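You operate a simulated robot arm through the tools that you are given. There is no shell and no other tool.

Carry out the task below with a simulated robot arm. There is one attempt and no reset: what you move stays moved.

TASK
Free the hinge block: run its bolt out and draw the shims.
Fine: dial to OUT; stand the driver back in its holster; every shim ends out. Set down upright: torque driver.

It is judged by the outcome, as a careful person would: the job done as asked, and still so three seconds after it is handed in. It fails if anything else is knocked over, pushed out of place, dropped, spilled or broken.

THE ROBOT
A 7-joint arm with a two-finger parallel gripper, fixed in place. Base frame: the origin is on the floor under the middle of its stand, x ahead of it, y to its left, z up. Units: m, degrees, N and s.
It reaches about 1.247 m from its shoulder. Its first joint turns from -132.0 to 132.0 degrees. Payload 3.91 kg.
The tool frame sits at the grasp point between the pads (the TCP): z along the fingers, y along the line on which they close. The tips reach 0.03 m beyond it. The gripper opens to 0.11 m. The fingers are 0.02 m wide and 0.01 m thick; the gripper's body (0.048 by 0.112 m) begins 0.055 m behind the TCP.
Orientation is that of the tool frame in the base frame, as a unit quaternion [x, y, z, w]. With the fingers straight down and closing along the base's y, the tool's x points along the base's -x, its y along +y and its z along -z.

THE INTERFACE
- The arm moves only by the tool step_arm. Its argument "deltas" is a list that holds one entry, the list of rows, each a list of 7 numbers: the shift along the tool's x, y, z in cm, then the turn, a rotation vector about the tool's x, y, z in degrees, then the gripper command, from -1 (shut) to 1 (fully open), values between in proportion. In form: [[[dx, dy, dz, ax, ay, az, jaw], ...]]. A call has 1 to 20 rows; each row is the pose to reach, as a shift and turn from the pose commanded when the call began, along the tool's axes at that moment. Each row takes 0.2 s and may step no farther than 0.05 m and 8.6 degrees from the row before; otherwise, or with a gripper value out of range, the whole call is refused. A pose out of reach is approached as far as the arm can. The call stops where the force on the tool passes 50 N (or 10 N more than at its start, if that is more) or the arm is blocked; 0.2 s more then pass. The fingers move at their own pace (about 0.108 m/s each) and stop on an object; they squeeze with about 43 N. The grip force told is the motor's: it shows also when the fingers shut on nothing. Time passes only in rows, and 0.2 s behind the last, so rows that repeat a pose let the fingers close. It gives the time, the measured TCP pose, the force on the tool (base axes), the opening and the grip force at its end, in the units of the frame above (readings bear some noise), with the torque about the TCP (base axes, N m) and any sound that the robot's microphone picked up.
- Cameras (640 x 400 px; columns grow to the right, rows downward): "scene" is fixed at [0.05, 0.5073, 1.4173]; the picture's right is [0.13, -0.99, 0.00], its down [-0.55, -0.07, -0.83] and it looks along [0.82, 0.11, -0.56] (base axes); focal length 240 px, centre (320, 200). "wrist" rides on the gripper at [0.072, 0.017, -0.103] in the tool frame; the picture's right is [-0.23, 0.97, 0.00], its down [-0.76, -0.18, -0.62] and it looks along [-0.61, -0.14, 0.78] (tool axes); focal length 222 px, centre (320, 200). There is no depth. A picture from a camera that has moved, and an enlarged one, comes with that camera's place and axes in the base frame and with its lens. The place of the scene camera against the robot may be out by one fixed shift of up to 0.018 m in any direction.
- grab_frame(camera): a new picture of that camera. It takes no simulated time.
- close_up(camera, box): a new picture of the part [left, top, right, bottom] of that camera's present view, enlarged. It takes no simulated time.
- hand_in(): hands the job in; it is judged then, once.

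Nothing tells you positions but the pictures and the camera data. Unless the task says otherwise, let go and move clear before handing in.

The tools are called by a JSON object that holds its "fn" and its "kwargs". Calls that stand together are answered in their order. step_arm: Moves the arm, as the interface text tells. Its arguments: {"type":"object","properties":{"deltas":{"type":"array"}},"required":["deltas"]} The other tools are called the same way: grab_frame (camera) takes a picture; close_up (camera, box) takes an enlarged picture of a part of a camera's view; hand_in () hands the job in.

At the start:

```text
t: 0.0
eef_pos: [0.4375, 0.3377, 1.2609]
tool_rot: [-0.001, 1.0, 0.001, 0.0]
force: [-0.1, 0.1, -0.2]
moment: [0.01, 0.02, 0.0]
grip_width: 0.1102
grasp_force: 0.1
```

scene: 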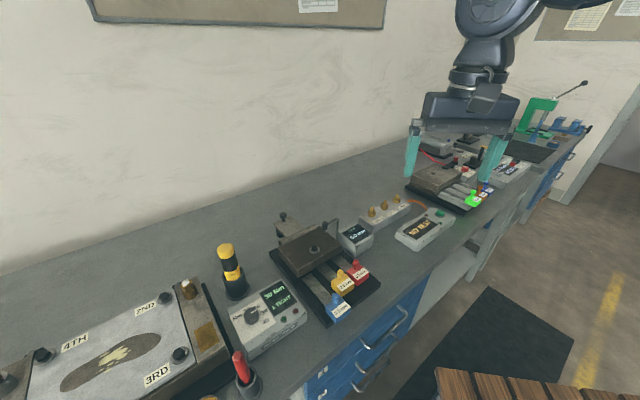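
wrist: 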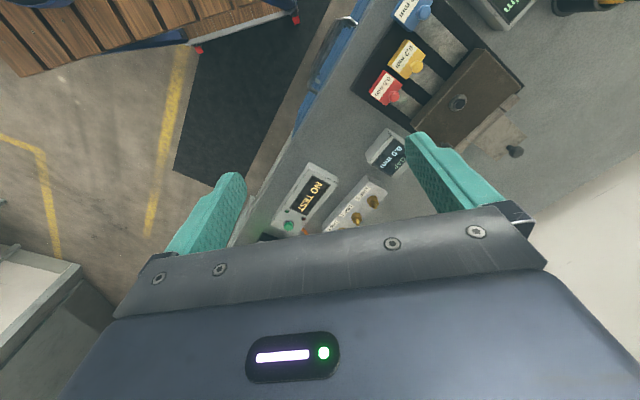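

I see a bench with a brown hinge block fixture (bolt in the middle, three shims with blue/yellow/red tabs), a torque driver box with a dial, a yellow/black driver in a holster, and other items. I'll take close-ups before moving anything.

{"fn": "close_up", "kwargs": {"camera": "scene", "box": [200, 190, 400, 340]}}

{"fn": "close_up", "kwargs": {"camera": "scene", "box": [0, 230, 220, 400]}}

{"fn": "close_up", "kwargs": {"camera": "scene", "box": [340, 100, 600, 260]}}

{"fn": "close_up", "kwargs": {"camera": "wrist", "box": [260, 0, 600, 240]}}

```text
2.67 times, centred on (300, 265) of scene
camera zoom: at [0.05, 0.5073, 1.4173], right [0.13, -0.99, 0.0], down [-0.55, -0.07, -0.83], along [0.82, 0.11, -0.56], focal length 639 px, centre (373, 27)
```

zoom: 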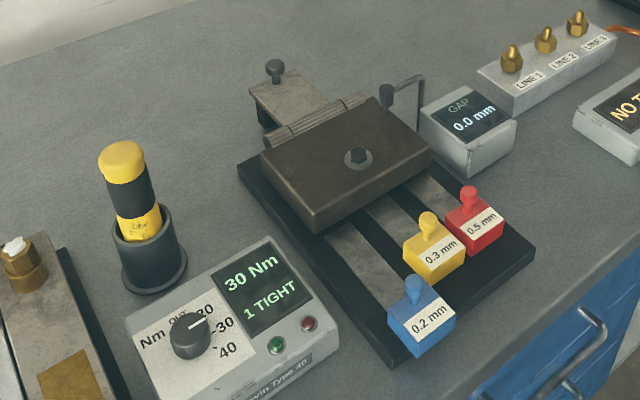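

```text
2.35 times, centred on (110, 315) of scene
camera zoom: at [0.05, 0.5073, 1.4173], right [0.13, -0.99, 0.0], down [-0.55, -0.07, -0.83], along [0.82, 0.11, -0.56], focal length 564 px, centre (814, -71)
```

zoom: 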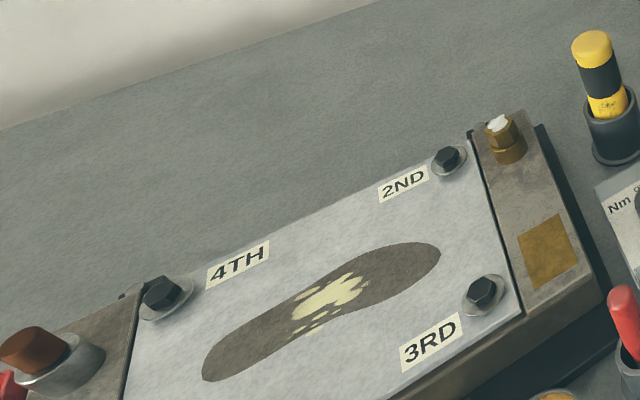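

```text
2.46 times, centred on (470, 180) of scene
camera zoom: at [0.05, 0.5073, 1.4173], right [0.13, -0.99, 0.0], down [-0.55, -0.07, -0.83], along [0.82, 0.11, -0.56], focal length 590 px, centre (-49, 249)
```

zoom: 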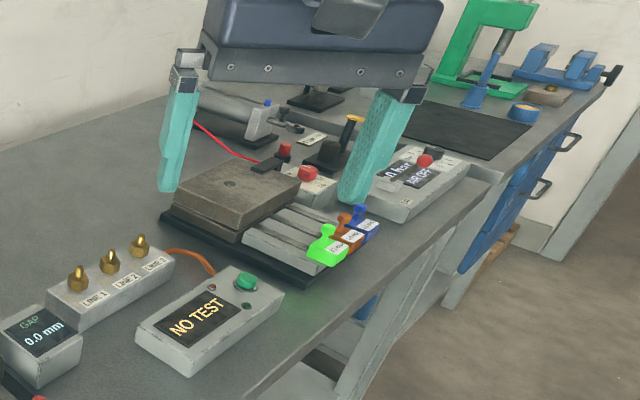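

```text
1.67 times, centred on (430, 120) of wrist
camera zoom: at [0.3637, 0.3538, 1.363], right [0.23, 0.97, 0.0], down [0.76, -0.18, 0.62], along [0.61, -0.14, -0.78], focal length 370 px, centre (137, 333)
```

zoom: 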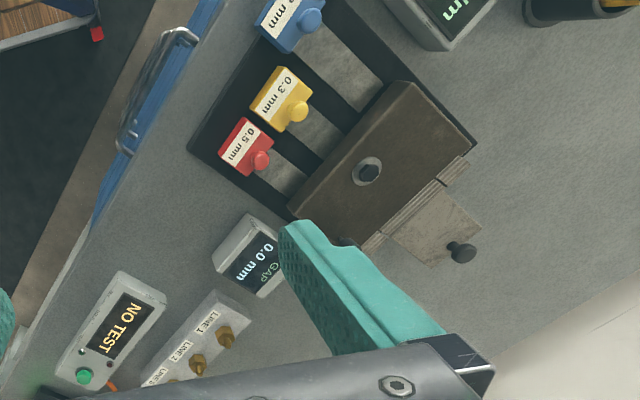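

I place the bolt head near (0.547, 0.592, 0.90), the holstered driver near (0.42, 0.78) and the dial box between them. Next I'll move the wrist camera over the fixture, staying high, to get a better fix on these.

{"fn": "step_arm", "kwargs": {"deltas": [[[0, 4.5, 0, 0, 0, 0, 1], [0, 9, 0, 0, 0, 0, 1], [0, 13.5, 0, 0, 0, 0, 1], [0.5, 18, 0, 0, 0, 0, 1], [2, 22, 0, 0, 0, 0, 1], [4, 26, 0, 0, 0, 0, 1], [5, 30, 0, 0, 0, 0, 1], [5, 30, 0, 0, 0, 0, 1]]]}}

{"fn": "grab_frame", "kwargs": {"camera": "wrist"}}

{"fn": "grab_frame", "kwargs": {"camera": "scene"}}

```text
t: 1.8
eef_pos: [0.386, 0.6364, 1.2643]
tool_rot: [0.0, 1.0, 0.0, 0.0]
force: [-0.2, 0.2, 0.0]
moment: [0.04, -0.01, 0.0]
grip_width: 0.1098
grasp_force: 0.1
```

```text
taken
camera wrist: at [0.3137, 0.6538, 1.3661], right [0.23, 0.97, 0.0], down [0.76, -0.18, 0.62], along [0.61, -0.14, -0.78], focal length 222 px, centre (320, 200)
```

wrist: 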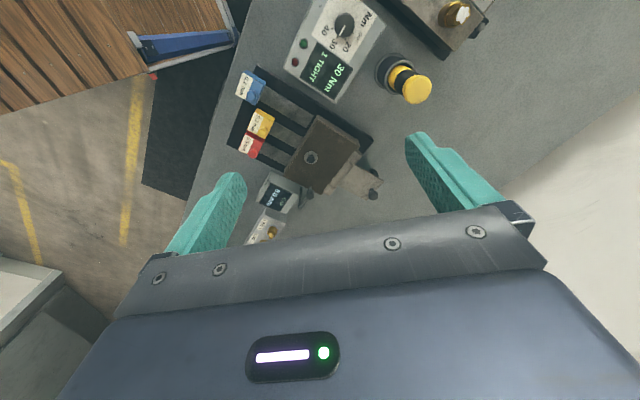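

```text
taken
```

scene: 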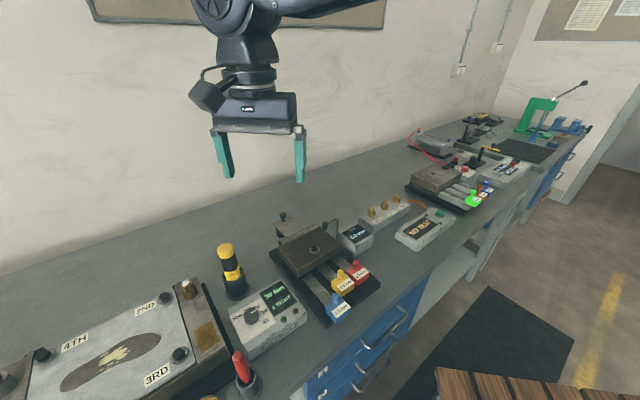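

The bench runs at about 45° to the base axes, with its front edge near x+y≈0.79. I'll turn the wrist 45° to square up with the bench and come in lower for a closer look at the fixture, dial box and driver.

{"fn": "step_arm", "kwargs": {"deltas": [[[-0.4, -2.2, 2, 0, 0, -7.5, 1], [-0.8, -4.5, 4, 0, 0, -15, 1], [-1.2, -6.8, 6, 0, 0, -22.5, 1], [-1.6, -9, 8, 0, 0, -30, 1], [-2, -11, 10, 0, 0, -37.5, 1], [-2.1, -13, 11.4, 0, 0, -45, 1], [-2.1, -13, 11.4, 0, 0, -45, 1]]]}}

{"fn": "grab_frame", "kwargs": {"camera": "wrist"}}

{"fn": "close_up", "kwargs": {"camera": "wrist", "box": [200, 60, 440, 210]}}

```text
t: 3.4
eef_pos: [0.4087, 0.506, 1.1487]
tool_rot: [-0.384, 0.923, 0.0, 0.0]
force: [0.5, -0.2, -0.2]
moment: [0.02, 0.0, 0.02]
grip_width: 0.1102
grasp_force: 0.0
```

```text
taken
camera wrist: at [0.3454, 0.4667, 1.2515], right [-0.53, 0.85, 0.0], down [0.66, 0.41, 0.62], along [0.53, 0.33, -0.78], focal length 222 px, centre (320, 200)
```

wrist: 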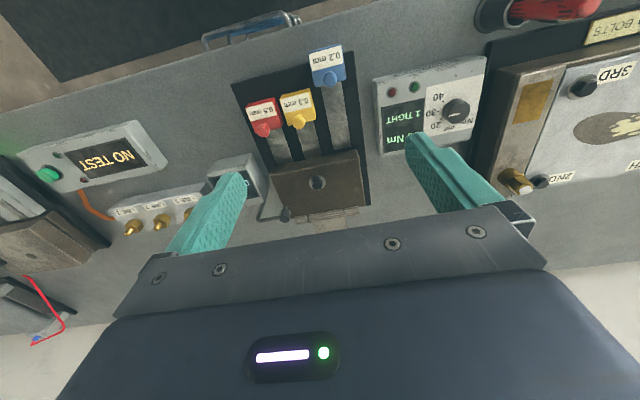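

```text
2.67 times, centred on (320, 135) of wrist
camera zoom: at [0.3454, 0.4667, 1.2515], right [-0.53, 0.85, 0.0], down [0.66, 0.41, 0.62], along [0.53, 0.33, -0.78], focal length 592 px, centre (320, 373)
```

zoom: 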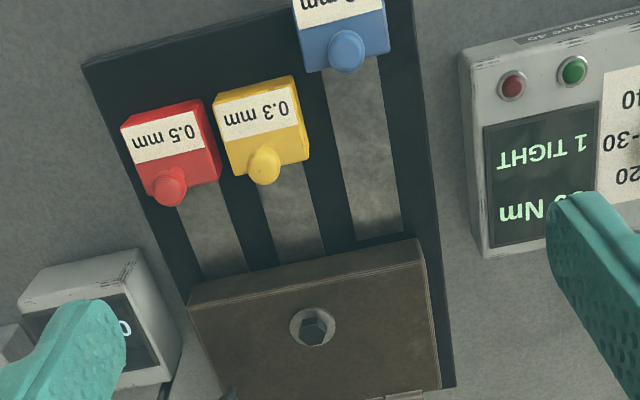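

The bolt head triangulates to about (0.535, 0.581, 0.922) and the base plate top to about z≈0.875. Next I'll look closely at the dial box.

{"fn": "step_arm", "kwargs": {"deltas": [[[1.5, 4, 1, 0, 0, -3, 1], [3, 8, 2, 0, 0, -6, 1], [4.5, 12, 3, 0, 0, -9, 1], [6, 16, 4, 0, 0, -12, 1], [7.8, 19.3, 4.9, 0, 0, -13.1, 1], [7.8, 19.3, 4.9, 0, 0, -13.1, 1]]]}}

{"fn": "grab_frame", "kwargs": {"camera": "wrist"}}

{"fn": "close_up", "kwargs": {"camera": "wrist", "box": [220, 100, 420, 225]}}

```text
t: 4.8
eef_pos: [0.2189, 0.5912, 1.0995]
tool_rot: [-0.485, 0.874, 0.001, 0.0]
force: [-0.3, 0.2, 0.3]
moment: [0.01, 0.01, -0.01]
grip_width: 0.11
grasp_force: 0.2
```

```text
taken
camera wrist: at [0.1645, 0.5386, 1.2014], right [-0.71, 0.71, 0.0], down [0.55, 0.55, 0.62], along [0.44, 0.44, -0.78], focal length 222 px, centre (320, 200)
```

wrist: 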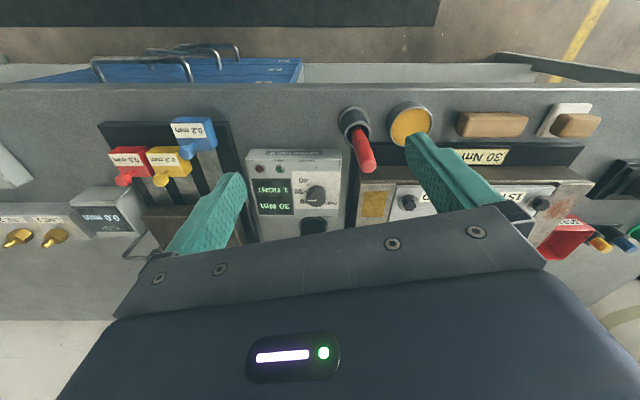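

```text
3.20 times, centred on (320, 162) of wrist
camera zoom: at [0.1645, 0.5386, 1.2014], right [-0.71, 0.71, 0.0], down [0.55, 0.55, 0.62], along [0.44, 0.44, -0.78], focal length 711 px, centre (320, 320)
```

zoom: 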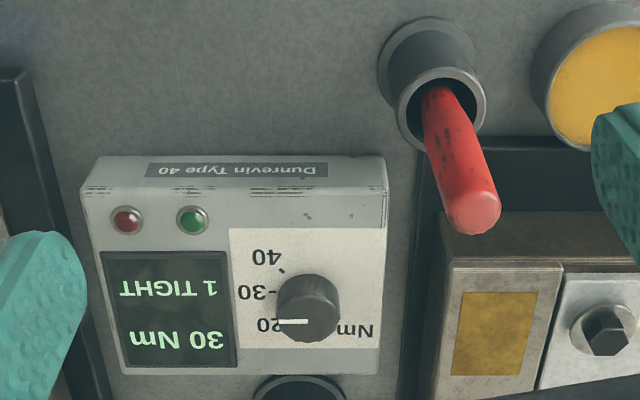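

The dial's pointer is at 30, which matches the display, and OUT should be about a quarter turn counter-clockwise seen from above. I'll take a second view from further forward to pin down the knob and driver heights.

{"fn": "step_arm", "kwargs": {"deltas": [[[-4.5, -1.2, -1, 0, 0, 0, 1], [-9.6, -2.4, -2, 0, 0, 0, 1], [-9.6, -2.4, -2, 0, 0, 0, 1]]]}}

{"fn": "grab_frame", "kwargs": {"camera": "wrist"}}

{"fn": "close_up", "kwargs": {"camera": "wrist", "box": [230, 50, 430, 175]}}

{"fn": "close_up", "kwargs": {"camera": "wrist", "box": [250, 120, 410, 220]}}

```text
refused: row 2 steps farther than a row can; nothing moved
```

```text
taken
camera wrist: at [0.1645, 0.5386, 1.2014], right [-0.71, 0.71, 0.0], down [0.55, 0.55, 0.62], along [0.44, 0.44, -0.78], focal length 222 px, centre (320, 200)
```

wrist: 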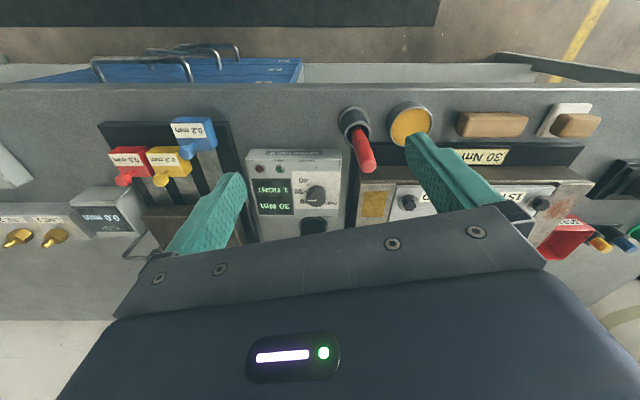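

```text
3.20 times, centred on (330, 112) of wrist
camera zoom: at [0.1645, 0.5386, 1.2014], right [-0.71, 0.71, 0.0], down [0.55, 0.55, 0.62], along [0.44, 0.44, -0.78], focal length 711 px, centre (288, 480)
```

zoom: 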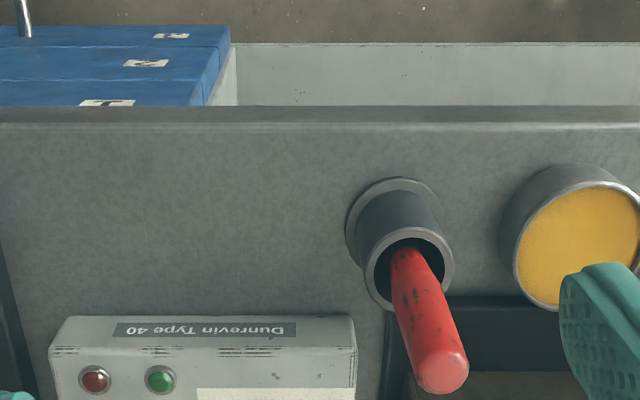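

```text
4.00 times, centred on (330, 170) of wrist
camera zoom: at [0.1645, 0.5386, 1.2014], right [-0.71, 0.71, 0.0], down [0.55, 0.55, 0.62], along [0.44, 0.44, -0.78], focal length 888 px, centre (280, 320)
```

zoom: 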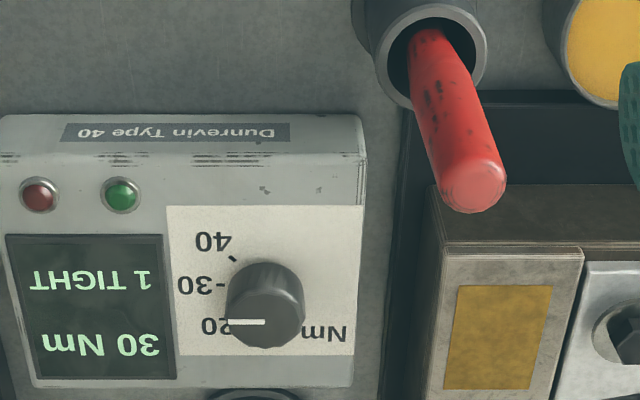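

The move was refused for too large a step and nothing moved. I'll repeat it in smaller steps.

{"fn": "step_arm", "kwargs": {"deltas": [[[-3.2, -0.8, -0.7, 0, 0, 0, 1], [-6.4, -1.6, -1.4, 0, 0, 0, 1], [-9.6, -2.4, -2, 0, 0, 0, 1], [-9.6, -2.4, -2, 0, 0, 0, 1]]]}}

{"fn": "grab_frame", "kwargs": {"camera": "wrist"}}

{"fn": "close_up", "kwargs": {"camera": "wrist", "box": [240, 70, 400, 170]}}

{"fn": "close_up", "kwargs": {"camera": "wrist", "box": [230, 130, 430, 255]}}

```text
t: 5.8
eef_pos: [0.2916, 0.659, 1.116]
tool_rot: [-0.486, 0.874, -0.001, 0.0]
force: [0.1, 0.4, 0.2]
moment: [0.02, 0.01, 0.0]
grip_width: 0.1099
grasp_force: 0.1
```

```text
taken
camera wrist: at [0.2377, 0.6057, 1.219], right [-0.71, 0.71, 0.0], down [0.55, 0.55, 0.62], along [0.44, 0.44, -0.78], focal length 222 px, centre (320, 200)
```

wrist: 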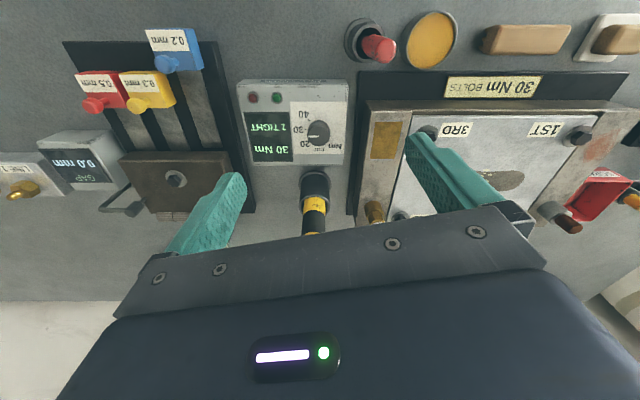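

```text
4.00 times, centred on (320, 120) of wrist
camera zoom: at [0.2377, 0.6057, 1.219], right [-0.71, 0.71, 0.0], down [0.55, 0.55, 0.62], along [0.44, 0.44, -0.78], focal length 888 px, centre (320, 520)
```

zoom: 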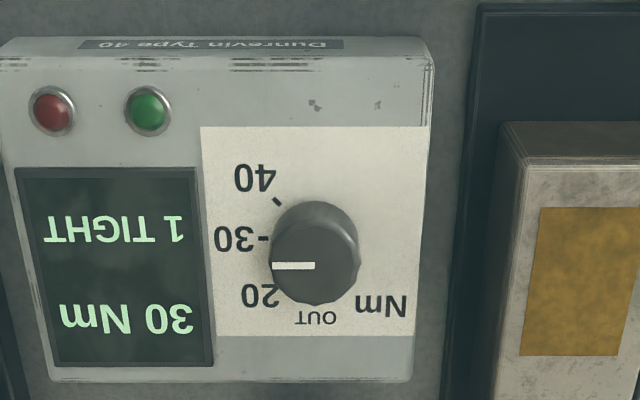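

```text
3.20 times, centred on (330, 192) of wrist
camera zoom: at [0.2377, 0.6057, 1.219], right [-0.71, 0.71, 0.0], down [0.55, 0.55, 0.62], along [0.44, 0.44, -0.78], focal length 711 px, centre (288, 224)
```

zoom: 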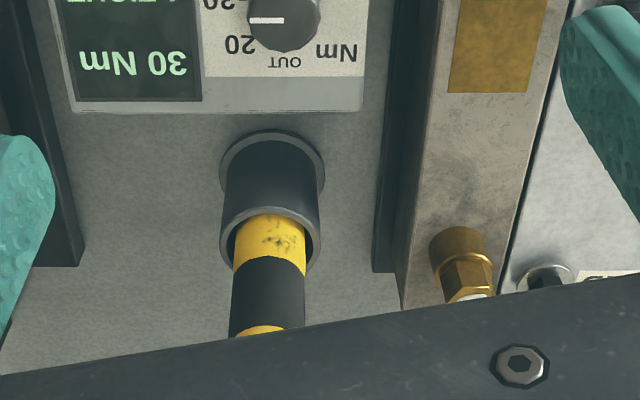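

The knob's top is near (0.326, 0.692, 0.922), about 31 mm across on a box top at z≈0.898, and OUT is a quarter turn counter-clockwise from 30. The driver's handle stands behind it. I'll swing the wrist to yaw 0 above the knob with the jaw half shut.

{"fn": "step_arm", "kwargs": {"deltas": [[[-0.7, -0.2, 0, 0, 0, 8.3, 0.02], [-1.4, -0.4, 0, 0, 0, 16.6, 0.02], [-2.1, -0.5, 0, 0, 0, 24.9, 0.02], [-2.8, -0.7, 0, 0, 0, 33.2, 0.02], [-3.5, -0.9, 0, 0, 0, 41.5, 0.02], [-4.2, -1.1, 0, 0, 0, 49.8, 0.02], [-4.8, -1.23, 0, 0, 0, 58.1, 0.02], [-4.8, -1.23, 0, 0, 0, 58.1, 0.02]]]}}

{"fn": "grab_frame", "kwargs": {"camera": "wrist"}}

{"fn": "close_up", "kwargs": {"camera": "wrist", "box": [240, 50, 400, 150]}}

```text
t: 7.6
eef_pos: [0.3246, 0.6922, 1.1175]
tool_rot: [0.001, 1.0, 0.0, 0.0]
force: [-0.3, -1.0, 0.4]
moment: [0.0, -0.02, -0.01]
grip_width: 0.0562
grasp_force: 0.0
```

```text
taken
camera wrist: at [0.2515, 0.7081, 1.2204], right [0.23, 0.97, 0.0], down [0.76, -0.18, 0.62], along [0.61, -0.14, -0.78], focal length 222 px, centre (320, 200)
```

wrist: 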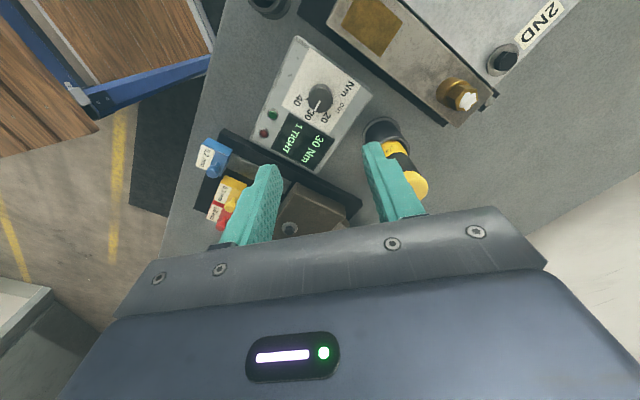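

```text
4.00 times, centred on (320, 100) of wrist
camera zoom: at [0.2515, 0.7081, 1.2204], right [0.23, 0.97, 0.0], down [0.76, -0.18, 0.62], along [0.61, -0.14, -0.78], focal length 888 px, centre (320, 600)
```

zoom: 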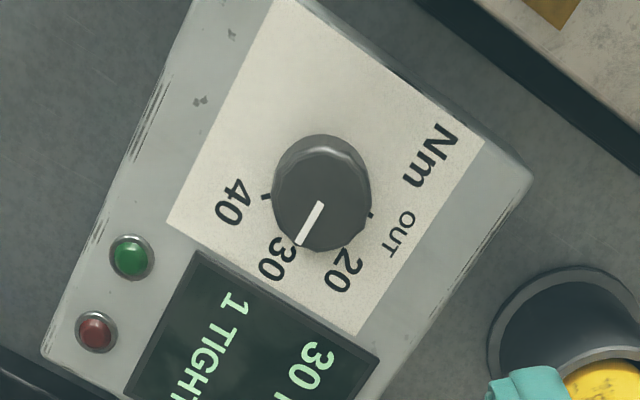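

The knob is centred under the TCP to within 3 mm. I'll lower with the fingers either side of it, stopping above the box top.

{"fn": "step_arm", "kwargs": {"deltas": [[[-0.27, 0, 4, 0, 0, 0, 0.02], [-0.27, 0, 8, 0, 0, 0, 0.02], [-0.27, 0, 12, 0, 0, 0, 0.02], [-0.27, 0, 15, 0, 0, 0, 0.02], [-0.27, 0, 17, 0, 0, 0, 0.02], [-0.27, 0, 17.8, 0, 0, 0, 0.02], [-0.27, 0, 18.2, 0, 0, 0, 0.02], [-0.27, 0, 18.2, 0, 0, 0, 0.02]]]}}

{"fn": "grab_frame", "kwargs": {"camera": "wrist"}}

{"fn": "close_up", "kwargs": {"camera": "scene", "box": [180, 220, 340, 360]}}

```text
t: 9.4
eef_pos: [0.3252, 0.6906, 0.9362]
tool_rot: [-0.001, 1.0, 0.0, 0.0]
force: [0.3, 0.0, 0.5]
moment: [-0.01, -0.02, 0.01]
grip_width: 0.056
grasp_force: 0.0
```

```text
taken
camera wrist: at [0.2512, 0.7074, 1.0386], right [0.23, 0.97, 0.0], down [0.76, -0.18, 0.62], along [0.61, -0.14, -0.78], focal length 222 px, centre (320, 200)
```

wrist: 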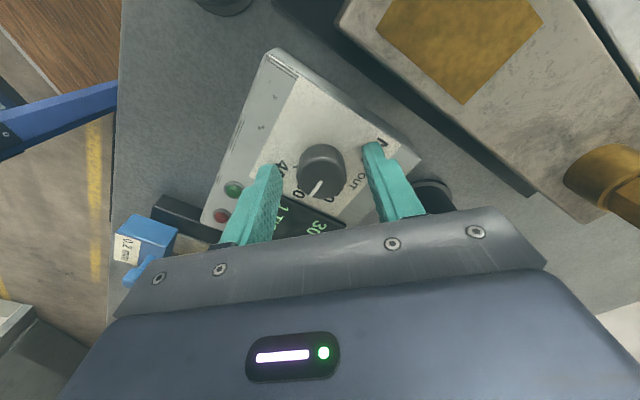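

```text
2.86 times, centred on (260, 290) of scene
camera zoom: at [0.05, 0.5073, 1.4173], right [0.13, -0.99, 0.0], down [-0.55, -0.07, -0.83], along [0.82, 0.11, -0.56], focal length 685 px, centre (491, -57)
```

zoom: 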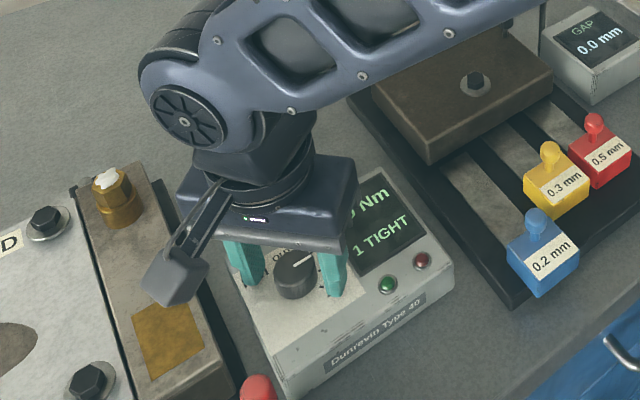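

The fingers straddle the knob and there is no contact force. Before gripping I'll check that the wrist hasn't disturbed the driver behind it.

{"fn": "grab_frame", "kwargs": {"camera": "scene"}}

{"fn": "close_up", "kwargs": {"camera": "wrist", "box": [240, 120, 480, 270]}}

```text
taken
```

scene: 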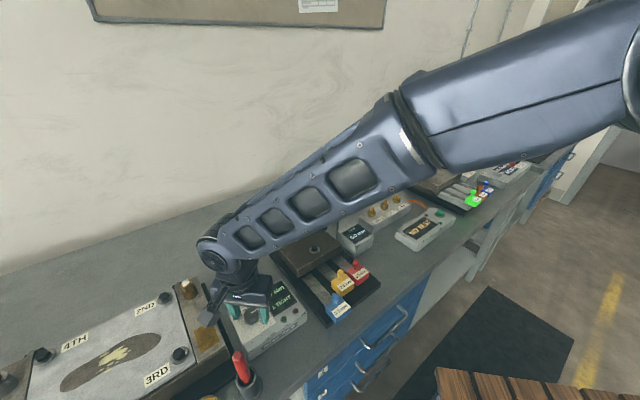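

```text
2.67 times, centred on (360, 195) of wrist
camera zoom: at [0.2512, 0.7074, 1.0386], right [0.23, 0.97, 0.0], down [0.76, -0.18, 0.62], along [0.61, -0.14, -0.78], focal length 592 px, centre (213, 213)
```

zoom: 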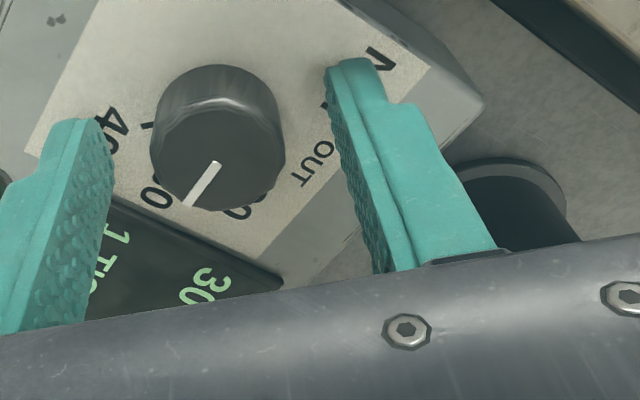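

Everything is still in place. Now I'll close on the knob.

{"fn": "step_arm", "kwargs": {"deltas": [[[0, 0, 0, 0, 0, 0, -0.6], [0, 0, 0, 0, 0, 0, -1], [0, 0, 0, 0, 0, 0, -1], [0, 0, 0, 0, 0, 0, -1]]]}}

{"fn": "grab_frame", "kwargs": {"camera": "wrist"}}

```text
t: 10.4
eef_pos: [0.3247, 0.6927, 0.9367]
tool_rot: [0.0, 1.0, 0.0, 0.001]
force: [1.6, 13.6, -2.1]
moment: [-0.06, -0.07, 0.03]
grip_width: 0.0316
grasp_force: 45.5
```

```text
taken
camera wrist: at [0.2512, 0.708, 1.0387], right [0.23, 0.97, 0.0], down [0.76, -0.18, 0.62], along [0.61, -0.14, -0.78], focal length 222 px, centre (320, 200)
```

wrist: 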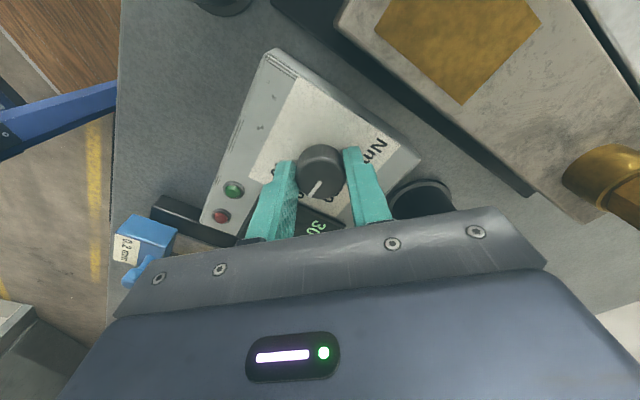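

The knob is gripped at 31.6 mm, with a small side force from being about 1 mm off. I'll ease that and start the counter-clockwise turn, checking halfway.

{"fn": "step_arm", "kwargs": {"deltas": [[[0, 0.08, 0, 0, 0, 0, -1], [0, 0.08, 0, 0, 0, -8, -1], [0, 0.08, 0, 0, 0, -16, -1], [0, 0.08, 0, 0, 0, -24, -1], [0, 0.08, 0, 0, 0, -32, -1], [0, 0.08, 0, 0, 0, -40, -1], [0, 0.08, 0, 0, 0, -45, -1]]]}}

{"fn": "grab_frame", "kwargs": {"camera": "wrist"}}

```text
t: 12.0
eef_pos: [0.3264, 0.6914, 0.936]
tool_rot: [-0.383, 0.924, 0.0, 0.0]
force: [-14.2, -27.5, 12.8]
moment: [-0.87, 0.82, -0.08]
grip_width: 0.0314
grasp_force: 44.9
```

```text
taken
camera wrist: at [0.2624, 0.6513, 1.0386], right [-0.53, 0.85, 0.0], down [0.66, 0.41, 0.62], along [0.53, 0.33, -0.78], focal length 222 px, centre (320, 200)
```

wrist: 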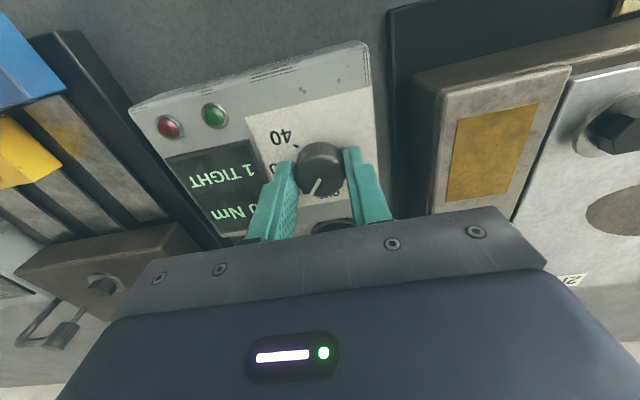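

The knob is turning with the gripper, but the side force has grown to about 33 N. I'll check the display and whether anything else is touching before going on.

{"fn": "close_up", "kwargs": {"camera": "wrist", "box": [120, 100, 440, 300]}}

{"fn": "close_up", "kwargs": {"camera": "scene", "box": [160, 200, 340, 380]}}

```text
2.00 times, centred on (280, 200) of wrist
camera zoom: at [0.2624, 0.6513, 1.0386], right [-0.53, 0.85, 0.0], down [0.66, 0.41, 0.62], along [0.53, 0.33, -0.78], focal length 444 px, centre (400, 200)
```

zoom: 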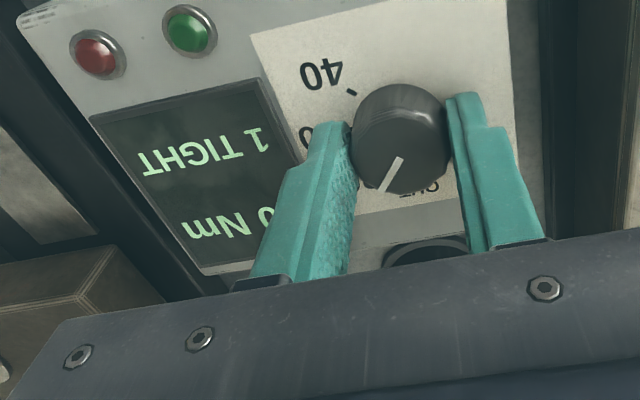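

```text
2.22 times, centred on (250, 290) of scene
camera zoom: at [0.05, 0.5073, 1.4173], right [0.13, -0.99, 0.0], down [-0.55, -0.07, -0.83], along [0.82, 0.11, -0.56], focal length 533 px, centre (476, 0)
```

zoom: 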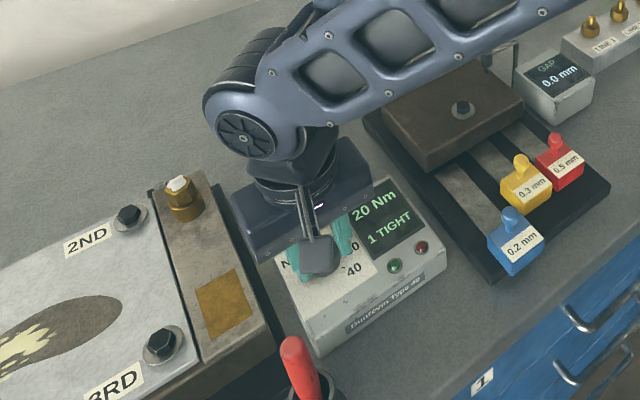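

The display now reads 20 Nm, so the dial is following. I'll ease the offset that causes the side force and continue the second 45° to OUT.

{"fn": "step_arm", "kwargs": {"deltas": [[[0.12, -0.03, -0.05, 0, 0, -4, -1], [0.12, -0.03, -0.05, 0, 0, -12, -1], [0.12, -0.03, -0.05, 0, 0, -20, -1], [0.12, -0.03, -0.05, 0, 0, -28, -1], [0.12, -0.03, -0.05, 0, 0, -36, -1], [0.12, -0.03, -0.05, 0, 0, -45, -1], [0.12, -0.03, -0.05, 0, 0, -45, -1]]]}}

{"fn": "grab_frame", "kwargs": {"camera": "wrist"}}

{"fn": "close_up", "kwargs": {"camera": "scene", "box": [160, 200, 340, 380]}}

```text
refused: row 6 steps farther than a row can; nothing moved
```

```text
taken
camera wrist: at [0.2624, 0.6513, 1.0386], right [-0.53, 0.85, 0.0], down [0.66, 0.41, 0.62], along [0.53, 0.33, -0.78], focal length 222 px, centre (320, 200)
```

wrist: 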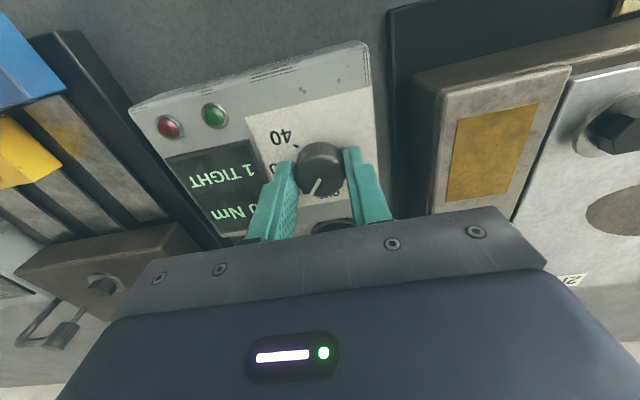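

```text
2.22 times, centred on (250, 290) of scene
camera zoom: at [0.05, 0.5073, 1.4173], right [0.13, -0.99, 0.0], down [-0.55, -0.07, -0.83], along [0.82, 0.11, -0.56], focal length 533 px, centre (476, 0)
```

zoom: 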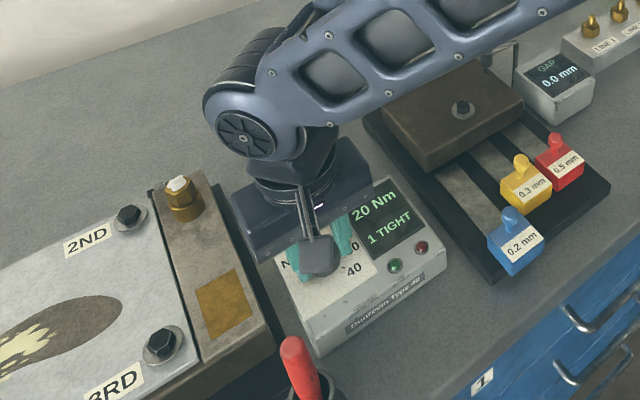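

The last row was too large a turn, so nothing moved and the display still reads 20 Nm. I'll repeat with even steps.

{"fn": "step_arm", "kwargs": {"deltas": [[[0.12, -0.03, -0.05, 0, 0, 0, -1], [0.12, -0.03, -0.05, 0, 0, -7.5, -1], [0.12, -0.03, -0.05, 0, 0, -15, -1], [0.12, -0.03, -0.05, 0, 0, -22.5, -1], [0.12, -0.03, -0.05, 0, 0, -30, -1], [0.12, -0.03, -0.05, 0, 0, -37.5, -1], [0.12, -0.03, -0.05, 0, 0, -45, -1], [0.12, -0.03, -0.05, 0, 0, -45, -1]]]}}

{"fn": "grab_frame", "kwargs": {"camera": "wrist"}}

{"fn": "close_up", "kwargs": {"camera": "scene", "box": [160, 200, 340, 380]}}

```text
t: 13.8
eef_pos: [0.3263, 0.6906, 0.9371]
tool_rot: [-0.707, 0.707, -0.001, 0.0]
force: [10.5, -5.7, -3.4]
moment: [-0.42, 0.21, -0.6]
grip_width: 0.0318
grasp_force: 44.9
```

```text
taken
camera wrist: at [0.3091, 0.6176, 1.0388], right [-0.97, 0.23, 0.0], down [0.18, 0.76, 0.62], along [0.14, 0.61, -0.78], focal length 222 px, centre (320, 200)
```

wrist: 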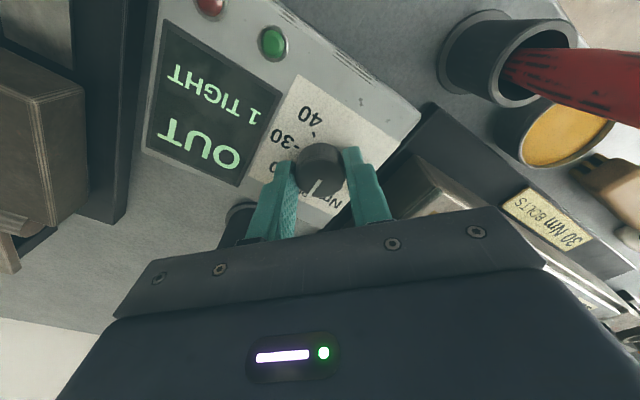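

```text
2.22 times, centred on (250, 290) of scene
camera zoom: at [0.05, 0.5073, 1.4173], right [0.13, -0.99, 0.0], down [-0.55, -0.07, -0.83], along [0.82, 0.11, -0.56], focal length 533 px, centre (476, 0)
```

zoom: 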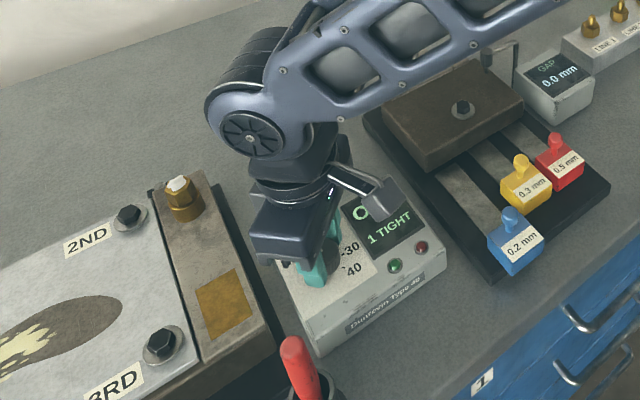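

The display reads OUT. I'll open the jaw, rise straight up and check that it holds.

{"fn": "step_arm", "kwargs": {"deltas": [[[0, 0, 0, 0, 0, 0, -0.3], [0, 0, 0, 0, 0, 0, 0.05], [0, 0, 0, 0, 0, 0, 0.05], [0, 0, -2, 0, 0, 0, 0.05], [0, 0, -6, 0, 0, 0, 0.05], [0, 0, -10, 0, 0, 0, 0.05], [0, 0, -14, 0, 0, 0, 0.05], [0, 0, -18, 0, 0, 0, 0.05], [0, 0, -22, 0, 0, 0, 0.05]]]}}

{"fn": "grab_frame", "kwargs": {"camera": "wrist"}}

{"fn": "grab_frame", "kwargs": {"camera": "scene"}}

```text
t: 15.8
eef_pos: [0.3264, 0.689, 1.1583]
tool_rot: [0.708, -0.707, 0.001, 0.001]
force: [0.2, -0.2, -0.4]
moment: [-0.04, 0.04, 0.01]
grip_width: 0.058
grasp_force: 0.1
```

```text
taken
camera wrist: at [0.3085, 0.6171, 1.2598], right [-0.97, 0.23, 0.0], down [0.18, 0.76, 0.62], along [0.14, 0.61, -0.78], focal length 222 px, centre (320, 200)
```

wrist: 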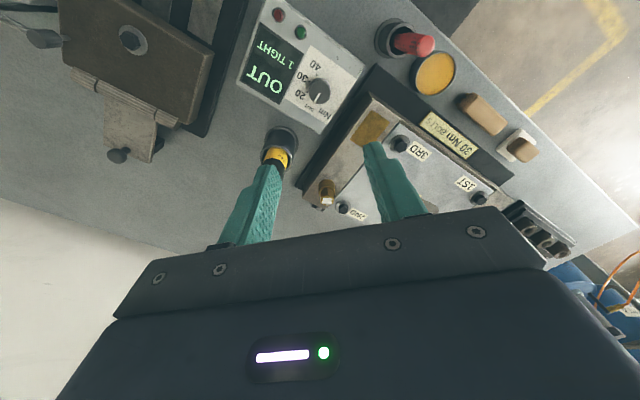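

```text
taken
```

scene: 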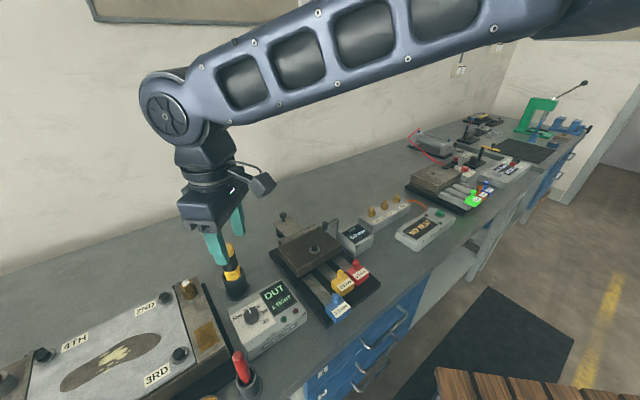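

The dial is set to OUT and nothing else has moved. Next I'll rise over the driver to measure its position accurately from two views.

{"fn": "step_arm", "kwargs": {"deltas": [[[-1.5, -1.8, -2, 0, 0, 8, 1], [-3, -3.7, -4.3, 0, 0, 16, 1], [-4.6, -5.6, -4.3, 0, 0, 24, 1], [-6.1, -7.45, -4.3, 0, 0, 32, 1], [-6.1, -7.45, -4.3, 0, 0, 32, 1]]]}}

{"fn": "grab_frame", "kwargs": {"camera": "wrist"}}

{"fn": "close_up", "kwargs": {"camera": "wrist", "box": [240, 80, 400, 180]}}

```text
t: 17.0
eef_pos: [0.3979, 0.7536, 1.2007]
tool_rot: [-0.484, 0.875, 0.0, 0.0]
force: [-0.1, -0.4, -0.3]
moment: [-0.02, 0.01, -0.01]
grip_width: 0.1099
grasp_force: 0.0
```

```text
taken
camera wrist: at [0.3457, 0.7003, 1.3027], right [-0.7, 0.71, 0.0], down [0.56, 0.55, 0.62], along [0.44, 0.44, -0.78], focal length 222 px, centre (320, 200)
```

wrist: 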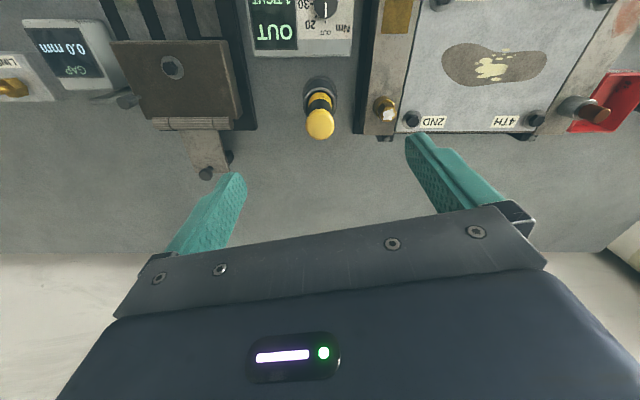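

```text
4.00 times, centred on (320, 130) of wrist
camera zoom: at [0.3457, 0.7003, 1.3027], right [-0.7, 0.71, 0.0], down [0.56, 0.55, 0.62], along [0.44, 0.44, -0.78], focal length 888 px, centre (320, 480)
```

zoom: 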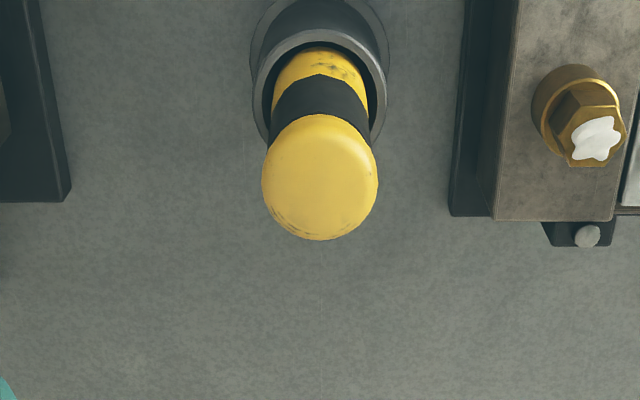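

I see the driver standing in its holster behind the dial box, its top around (0.42, 0.775). One more view from lower down will fix its height.

{"fn": "step_arm", "kwargs": {"deltas": [[[2, 0.3, 3.5, 0, 0, 0, 1], [4.2, 0.6, 7, 0, 0, 0, 1], [4.2, 0.6, 7, 0, 0, 0, 1]]]}}

{"fn": "close_up", "kwargs": {"camera": "wrist", "box": [240, 120, 400, 220]}}

{"fn": "close_up", "kwargs": {"camera": "wrist", "box": [160, 20, 480, 220]}}

```text
t: 17.8
eef_pos: [0.3702, 0.7217, 1.1331]
tool_rot: [-0.485, 0.874, 0.0, -0.001]
force: [0.7, 1.1, 0.1]
moment: [0.01, 0.01, 0.01]
grip_width: 0.1098
grasp_force: 0.1
```

```text
4.00 times, centred on (320, 170) of wrist
camera zoom: at [0.3172, 0.6688, 1.2348], right [-0.7, 0.71, 0.0], down [0.55, 0.55, 0.62], along [0.44, 0.44, -0.78], focal length 888 px, centre (320, 320)
```

zoom: 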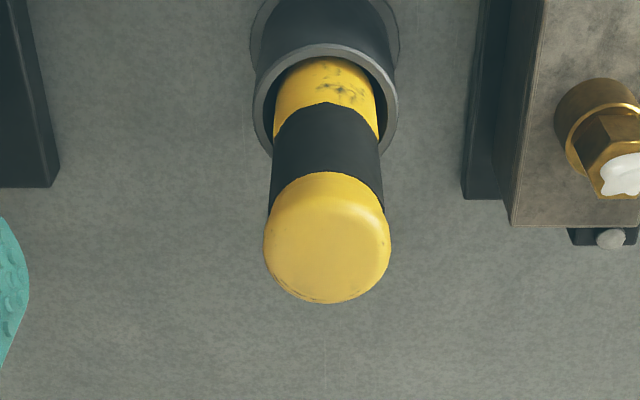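

```text
2.00 times, centred on (320, 120) of wrist
camera zoom: at [0.3172, 0.6688, 1.2348], right [-0.7, 0.71, 0.0], down [0.55, 0.55, 0.62], along [0.44, 0.44, -0.78], focal length 444 px, centre (320, 360)
```

zoom: 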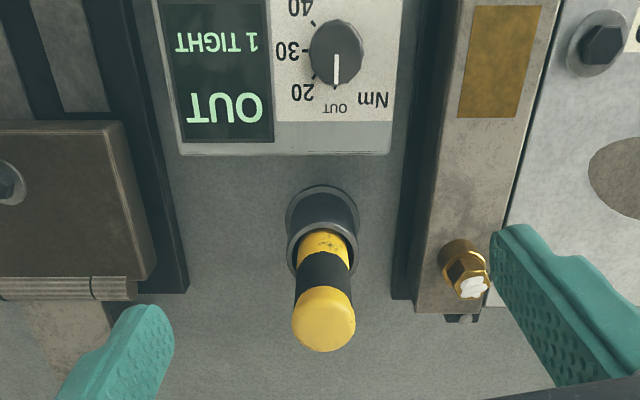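

The driver's top is at about (0.421, 0.7745, 1.014), its handle about 38 mm across and the holster rim at z≈0.92. I'll move directly above it with the jaw at 70 mm and check alignment.

{"fn": "step_arm", "kwargs": {"deltas": [[[-3.6, -0.7, 0, 0, 0, 0, 0.27], [-7.27, -1.48, 0, 0, 0, 0, 0.27], [-7.27, -1.48, 0, 0, 0, 0, 0.27], [-7.27, -1.48, 0, 0, 0, 0, 0.27]]]}}

{"fn": "grab_frame", "kwargs": {"camera": "wrist"}}

{"fn": "close_up", "kwargs": {"camera": "wrist", "box": [240, 60, 400, 160]}}

```text
t: 18.8
eef_pos: [0.4232, 0.776, 1.1318]
tool_rot: [-0.485, 0.875, -0.001, 0.0]
force: [-0.3, 0.0, 0.4]
moment: [0.0, 0.04, 0.03]
grip_width: 0.07
grasp_force: 0.0
```

```text
taken
camera wrist: at [0.3699, 0.7235, 1.2341], right [-0.71, 0.71, 0.0], down [0.55, 0.55, 0.62], along [0.44, 0.44, -0.78], focal length 222 px, centre (320, 200)
```

wrist: 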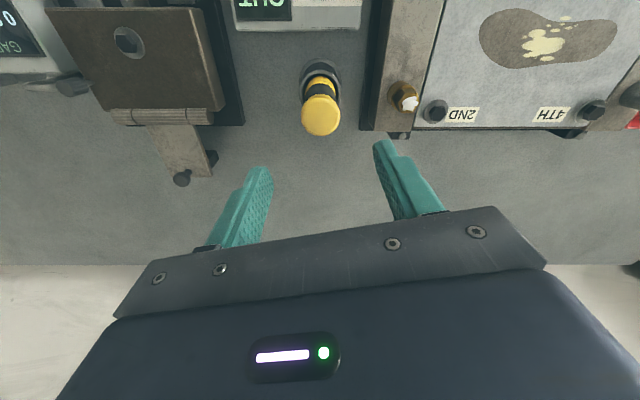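

```text
4.00 times, centred on (320, 110) of wrist
camera zoom: at [0.3699, 0.7235, 1.2341], right [-0.71, 0.71, 0.0], down [0.55, 0.55, 0.62], along [0.44, 0.44, -0.78], focal length 888 px, centre (320, 560)
```

zoom: 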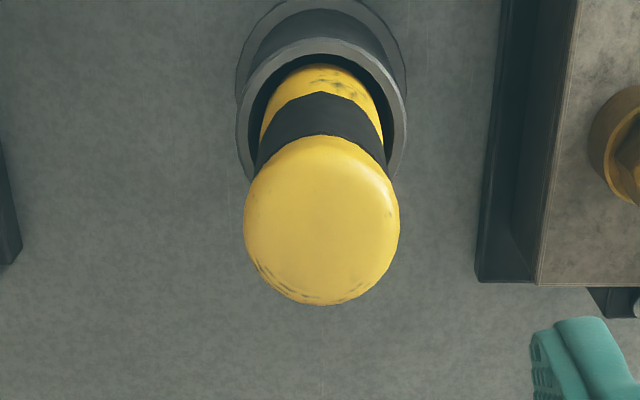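

The driver's centre is within 2 mm of the TCP. I'll descend around the handle with a small correction.

{"fn": "step_arm", "kwargs": {"deltas": [[[0.16, 0.11, 4, 0, 0, 0, 0.27], [0.16, 0.11, 8, 0, 0, 0, 0.27], [0.16, 0.11, 11, 0, 0, 0, 0.27], [0.16, 0.11, 13.5, 0, 0, 0, 0.27], [0.16, 0.11, 15.2, 0, 0, 0, 0.27], [0.16, 0.11, 15.9, 0, 0, 0, 0.27], [0.16, 0.11, 15.9, 0, 0, 0, 0.27]]]}}

{"fn": "grab_frame", "kwargs": {"camera": "wrist"}}

{"fn": "close_up", "kwargs": {"camera": "scene", "box": [140, 180, 340, 320]}}

```text
t: 20.4
eef_pos: [0.4216, 0.773, 0.9697]
tool_rot: [-0.484, 0.875, 0.001, 0.0]
force: [0.3, -0.2, -0.3]
moment: [-0.05, -0.01, 0.01]
grip_width: 0.07
grasp_force: 0.0
```

```text
taken
camera wrist: at [0.3681, 0.721, 1.0721], right [-0.71, 0.71, 0.0], down [0.55, 0.55, 0.62], along [0.44, 0.44, -0.78], focal length 222 px, centre (320, 200)
```

wrist: 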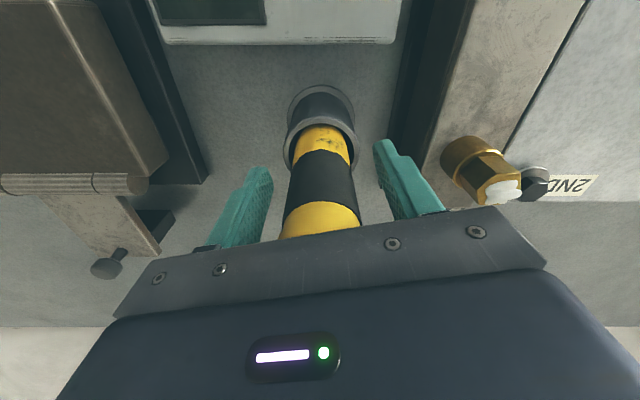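

```text
2.86 times, centred on (240, 250) of scene
camera zoom: at [0.05, 0.5073, 1.4173], right [0.13, -0.99, 0.0], down [-0.55, -0.07, -0.83], along [0.82, 0.11, -0.56], focal length 685 px, centre (549, 57)
```

zoom: 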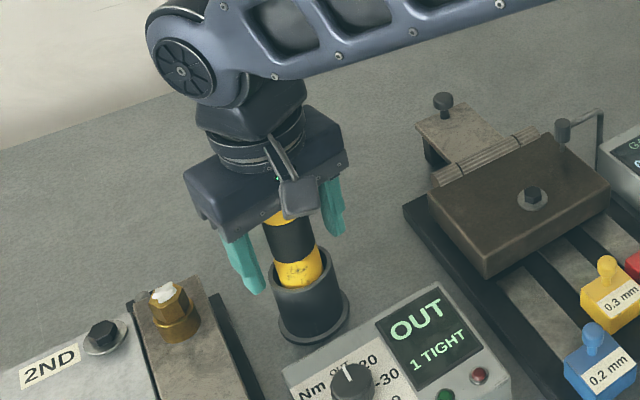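

The fingers straddle the black band of the handle. I'll close on it.

{"fn": "step_arm", "kwargs": {"deltas": [[[0, 0, 0, 0, 0, 0, -0.2], [0, 0, 0, 0, 0, 0, -0.6], [0, 0, 0, 0, 0, 0, -1], [0, 0, 0, 0, 0, 0, -1], [0, 0, 0, 0, 0, 0, -1]]]}}

{"fn": "grab_frame", "kwargs": {"camera": "wrist"}}

```text
t: 21.6
eef_pos: [0.4217, 0.7733, 0.97]
tool_rot: [-0.485, 0.875, 0.0, 0.0]
force: [-1.9, 0.8, -0.9]
moment: [0.1, 0.11, -0.01]
grip_width: 0.0375
grasp_force: 43.2
```

```text
taken
camera wrist: at [0.368, 0.7211, 1.0722], right [-0.71, 0.71, 0.0], down [0.55, 0.55, 0.62], along [0.44, 0.44, -0.78], focal length 222 px, centre (320, 200)
```

wrist: 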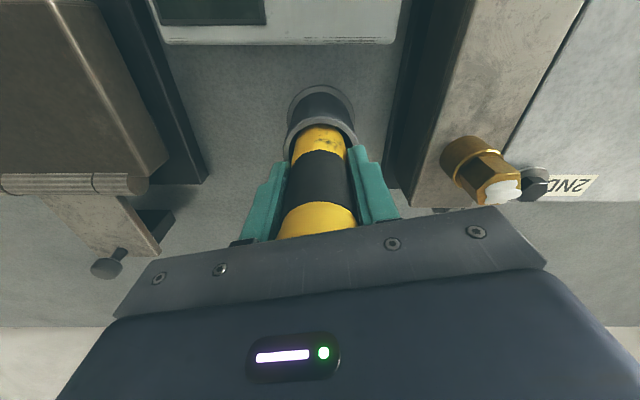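

The handle is held at 37.5 mm. I'll lift straight up out of the holster.

{"fn": "step_arm", "kwargs": {"deltas": [[[0, 0, -1, 0, 0, 0, -1], [0, 0, -3, 0, 0, 0, -1], [0, 0, -6, 0, 0, 0, -1], [0, 0, -9, 0, 0, 0, -1], [0, 0, -12, 0, 0, 0, -1], [0, 0, -15, 0, 0, 0, -1], [0, 0, -18, 0, 0, 0, -1], [0, 0, -18, 0, 0, 0, -1]]]}}

{"fn": "grab_frame", "kwargs": {"camera": "wrist"}}

{"fn": "grab_frame", "kwargs": {"camera": "scene"}}

{"fn": "close_up", "kwargs": {"camera": "scene", "box": [140, 160, 340, 300]}}

```text
t: 23.4
eef_pos: [0.4208, 0.7734, 1.152]
tool_rot: [-0.485, 0.875, 0.0, 0.0]
force: [0.9, 0.4, -5.2]
moment: [0.0, -0.02, 0.01]
grip_width: 0.0375
grasp_force: 43.5
```

```text
taken
camera wrist: at [0.3672, 0.7207, 1.2539], right [-0.71, 0.71, 0.0], down [0.55, 0.55, 0.62], along [0.44, 0.44, -0.78], focal length 222 px, centre (320, 200)
```

wrist: 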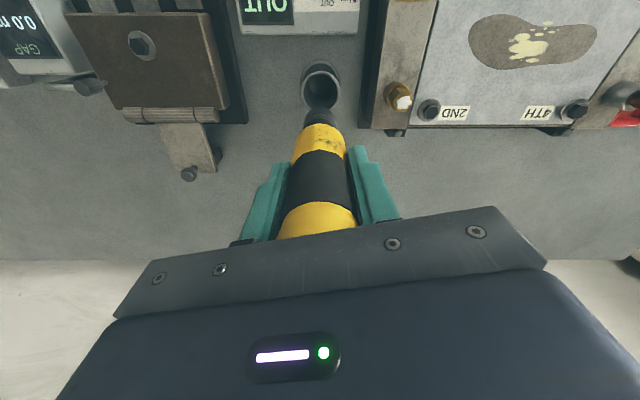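

```text
taken
```

scene: 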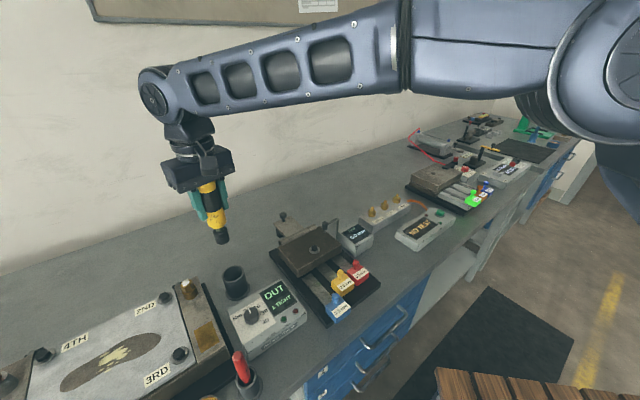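

```text
2.86 times, centred on (240, 230) of scene
camera zoom: at [0.05, 0.5073, 1.4173], right [0.13, -0.99, 0.0], down [-0.55, -0.07, -0.83], along [0.82, 0.11, -0.56], focal length 685 px, centre (549, 114)
```

zoom: 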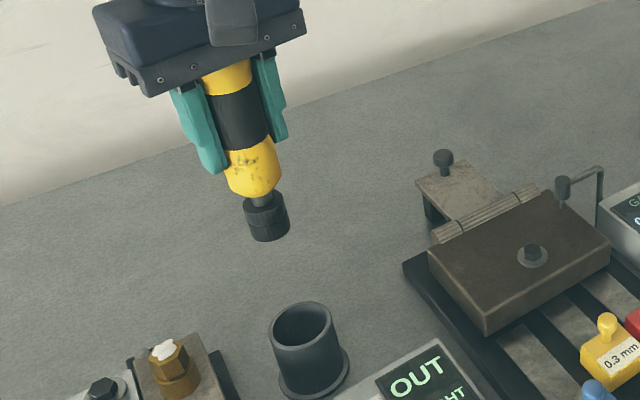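

The driver is out: it has a socket end and hangs straight. I'll look closely at the socket and re-measure the bolt from here.

{"fn": "close_up", "kwargs": {"camera": "wrist", "box": [280, 50, 360, 150]}}

{"fn": "close_up", "kwargs": {"camera": "wrist", "box": [60, 0, 260, 125]}}

```text
4.00 times, centred on (320, 100) of wrist
camera zoom: at [0.3672, 0.7207, 1.2539], right [-0.71, 0.71, 0.0], down [0.55, 0.55, 0.62], along [0.44, 0.44, -0.78], focal length 888 px, centre (320, 600)
```

zoom: 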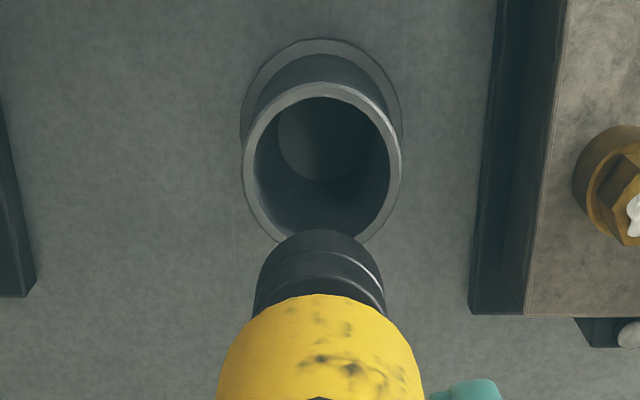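

```text
3.20 times, centred on (160, 62) of wrist
camera zoom: at [0.3672, 0.7207, 1.2539], right [-0.71, 0.71, 0.0], down [0.55, 0.55, 0.62], along [0.44, 0.44, -0.78], focal length 711 px, centre (832, 640)
```

zoom: 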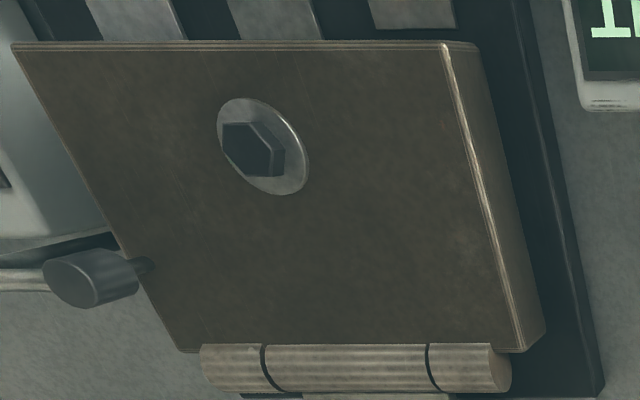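

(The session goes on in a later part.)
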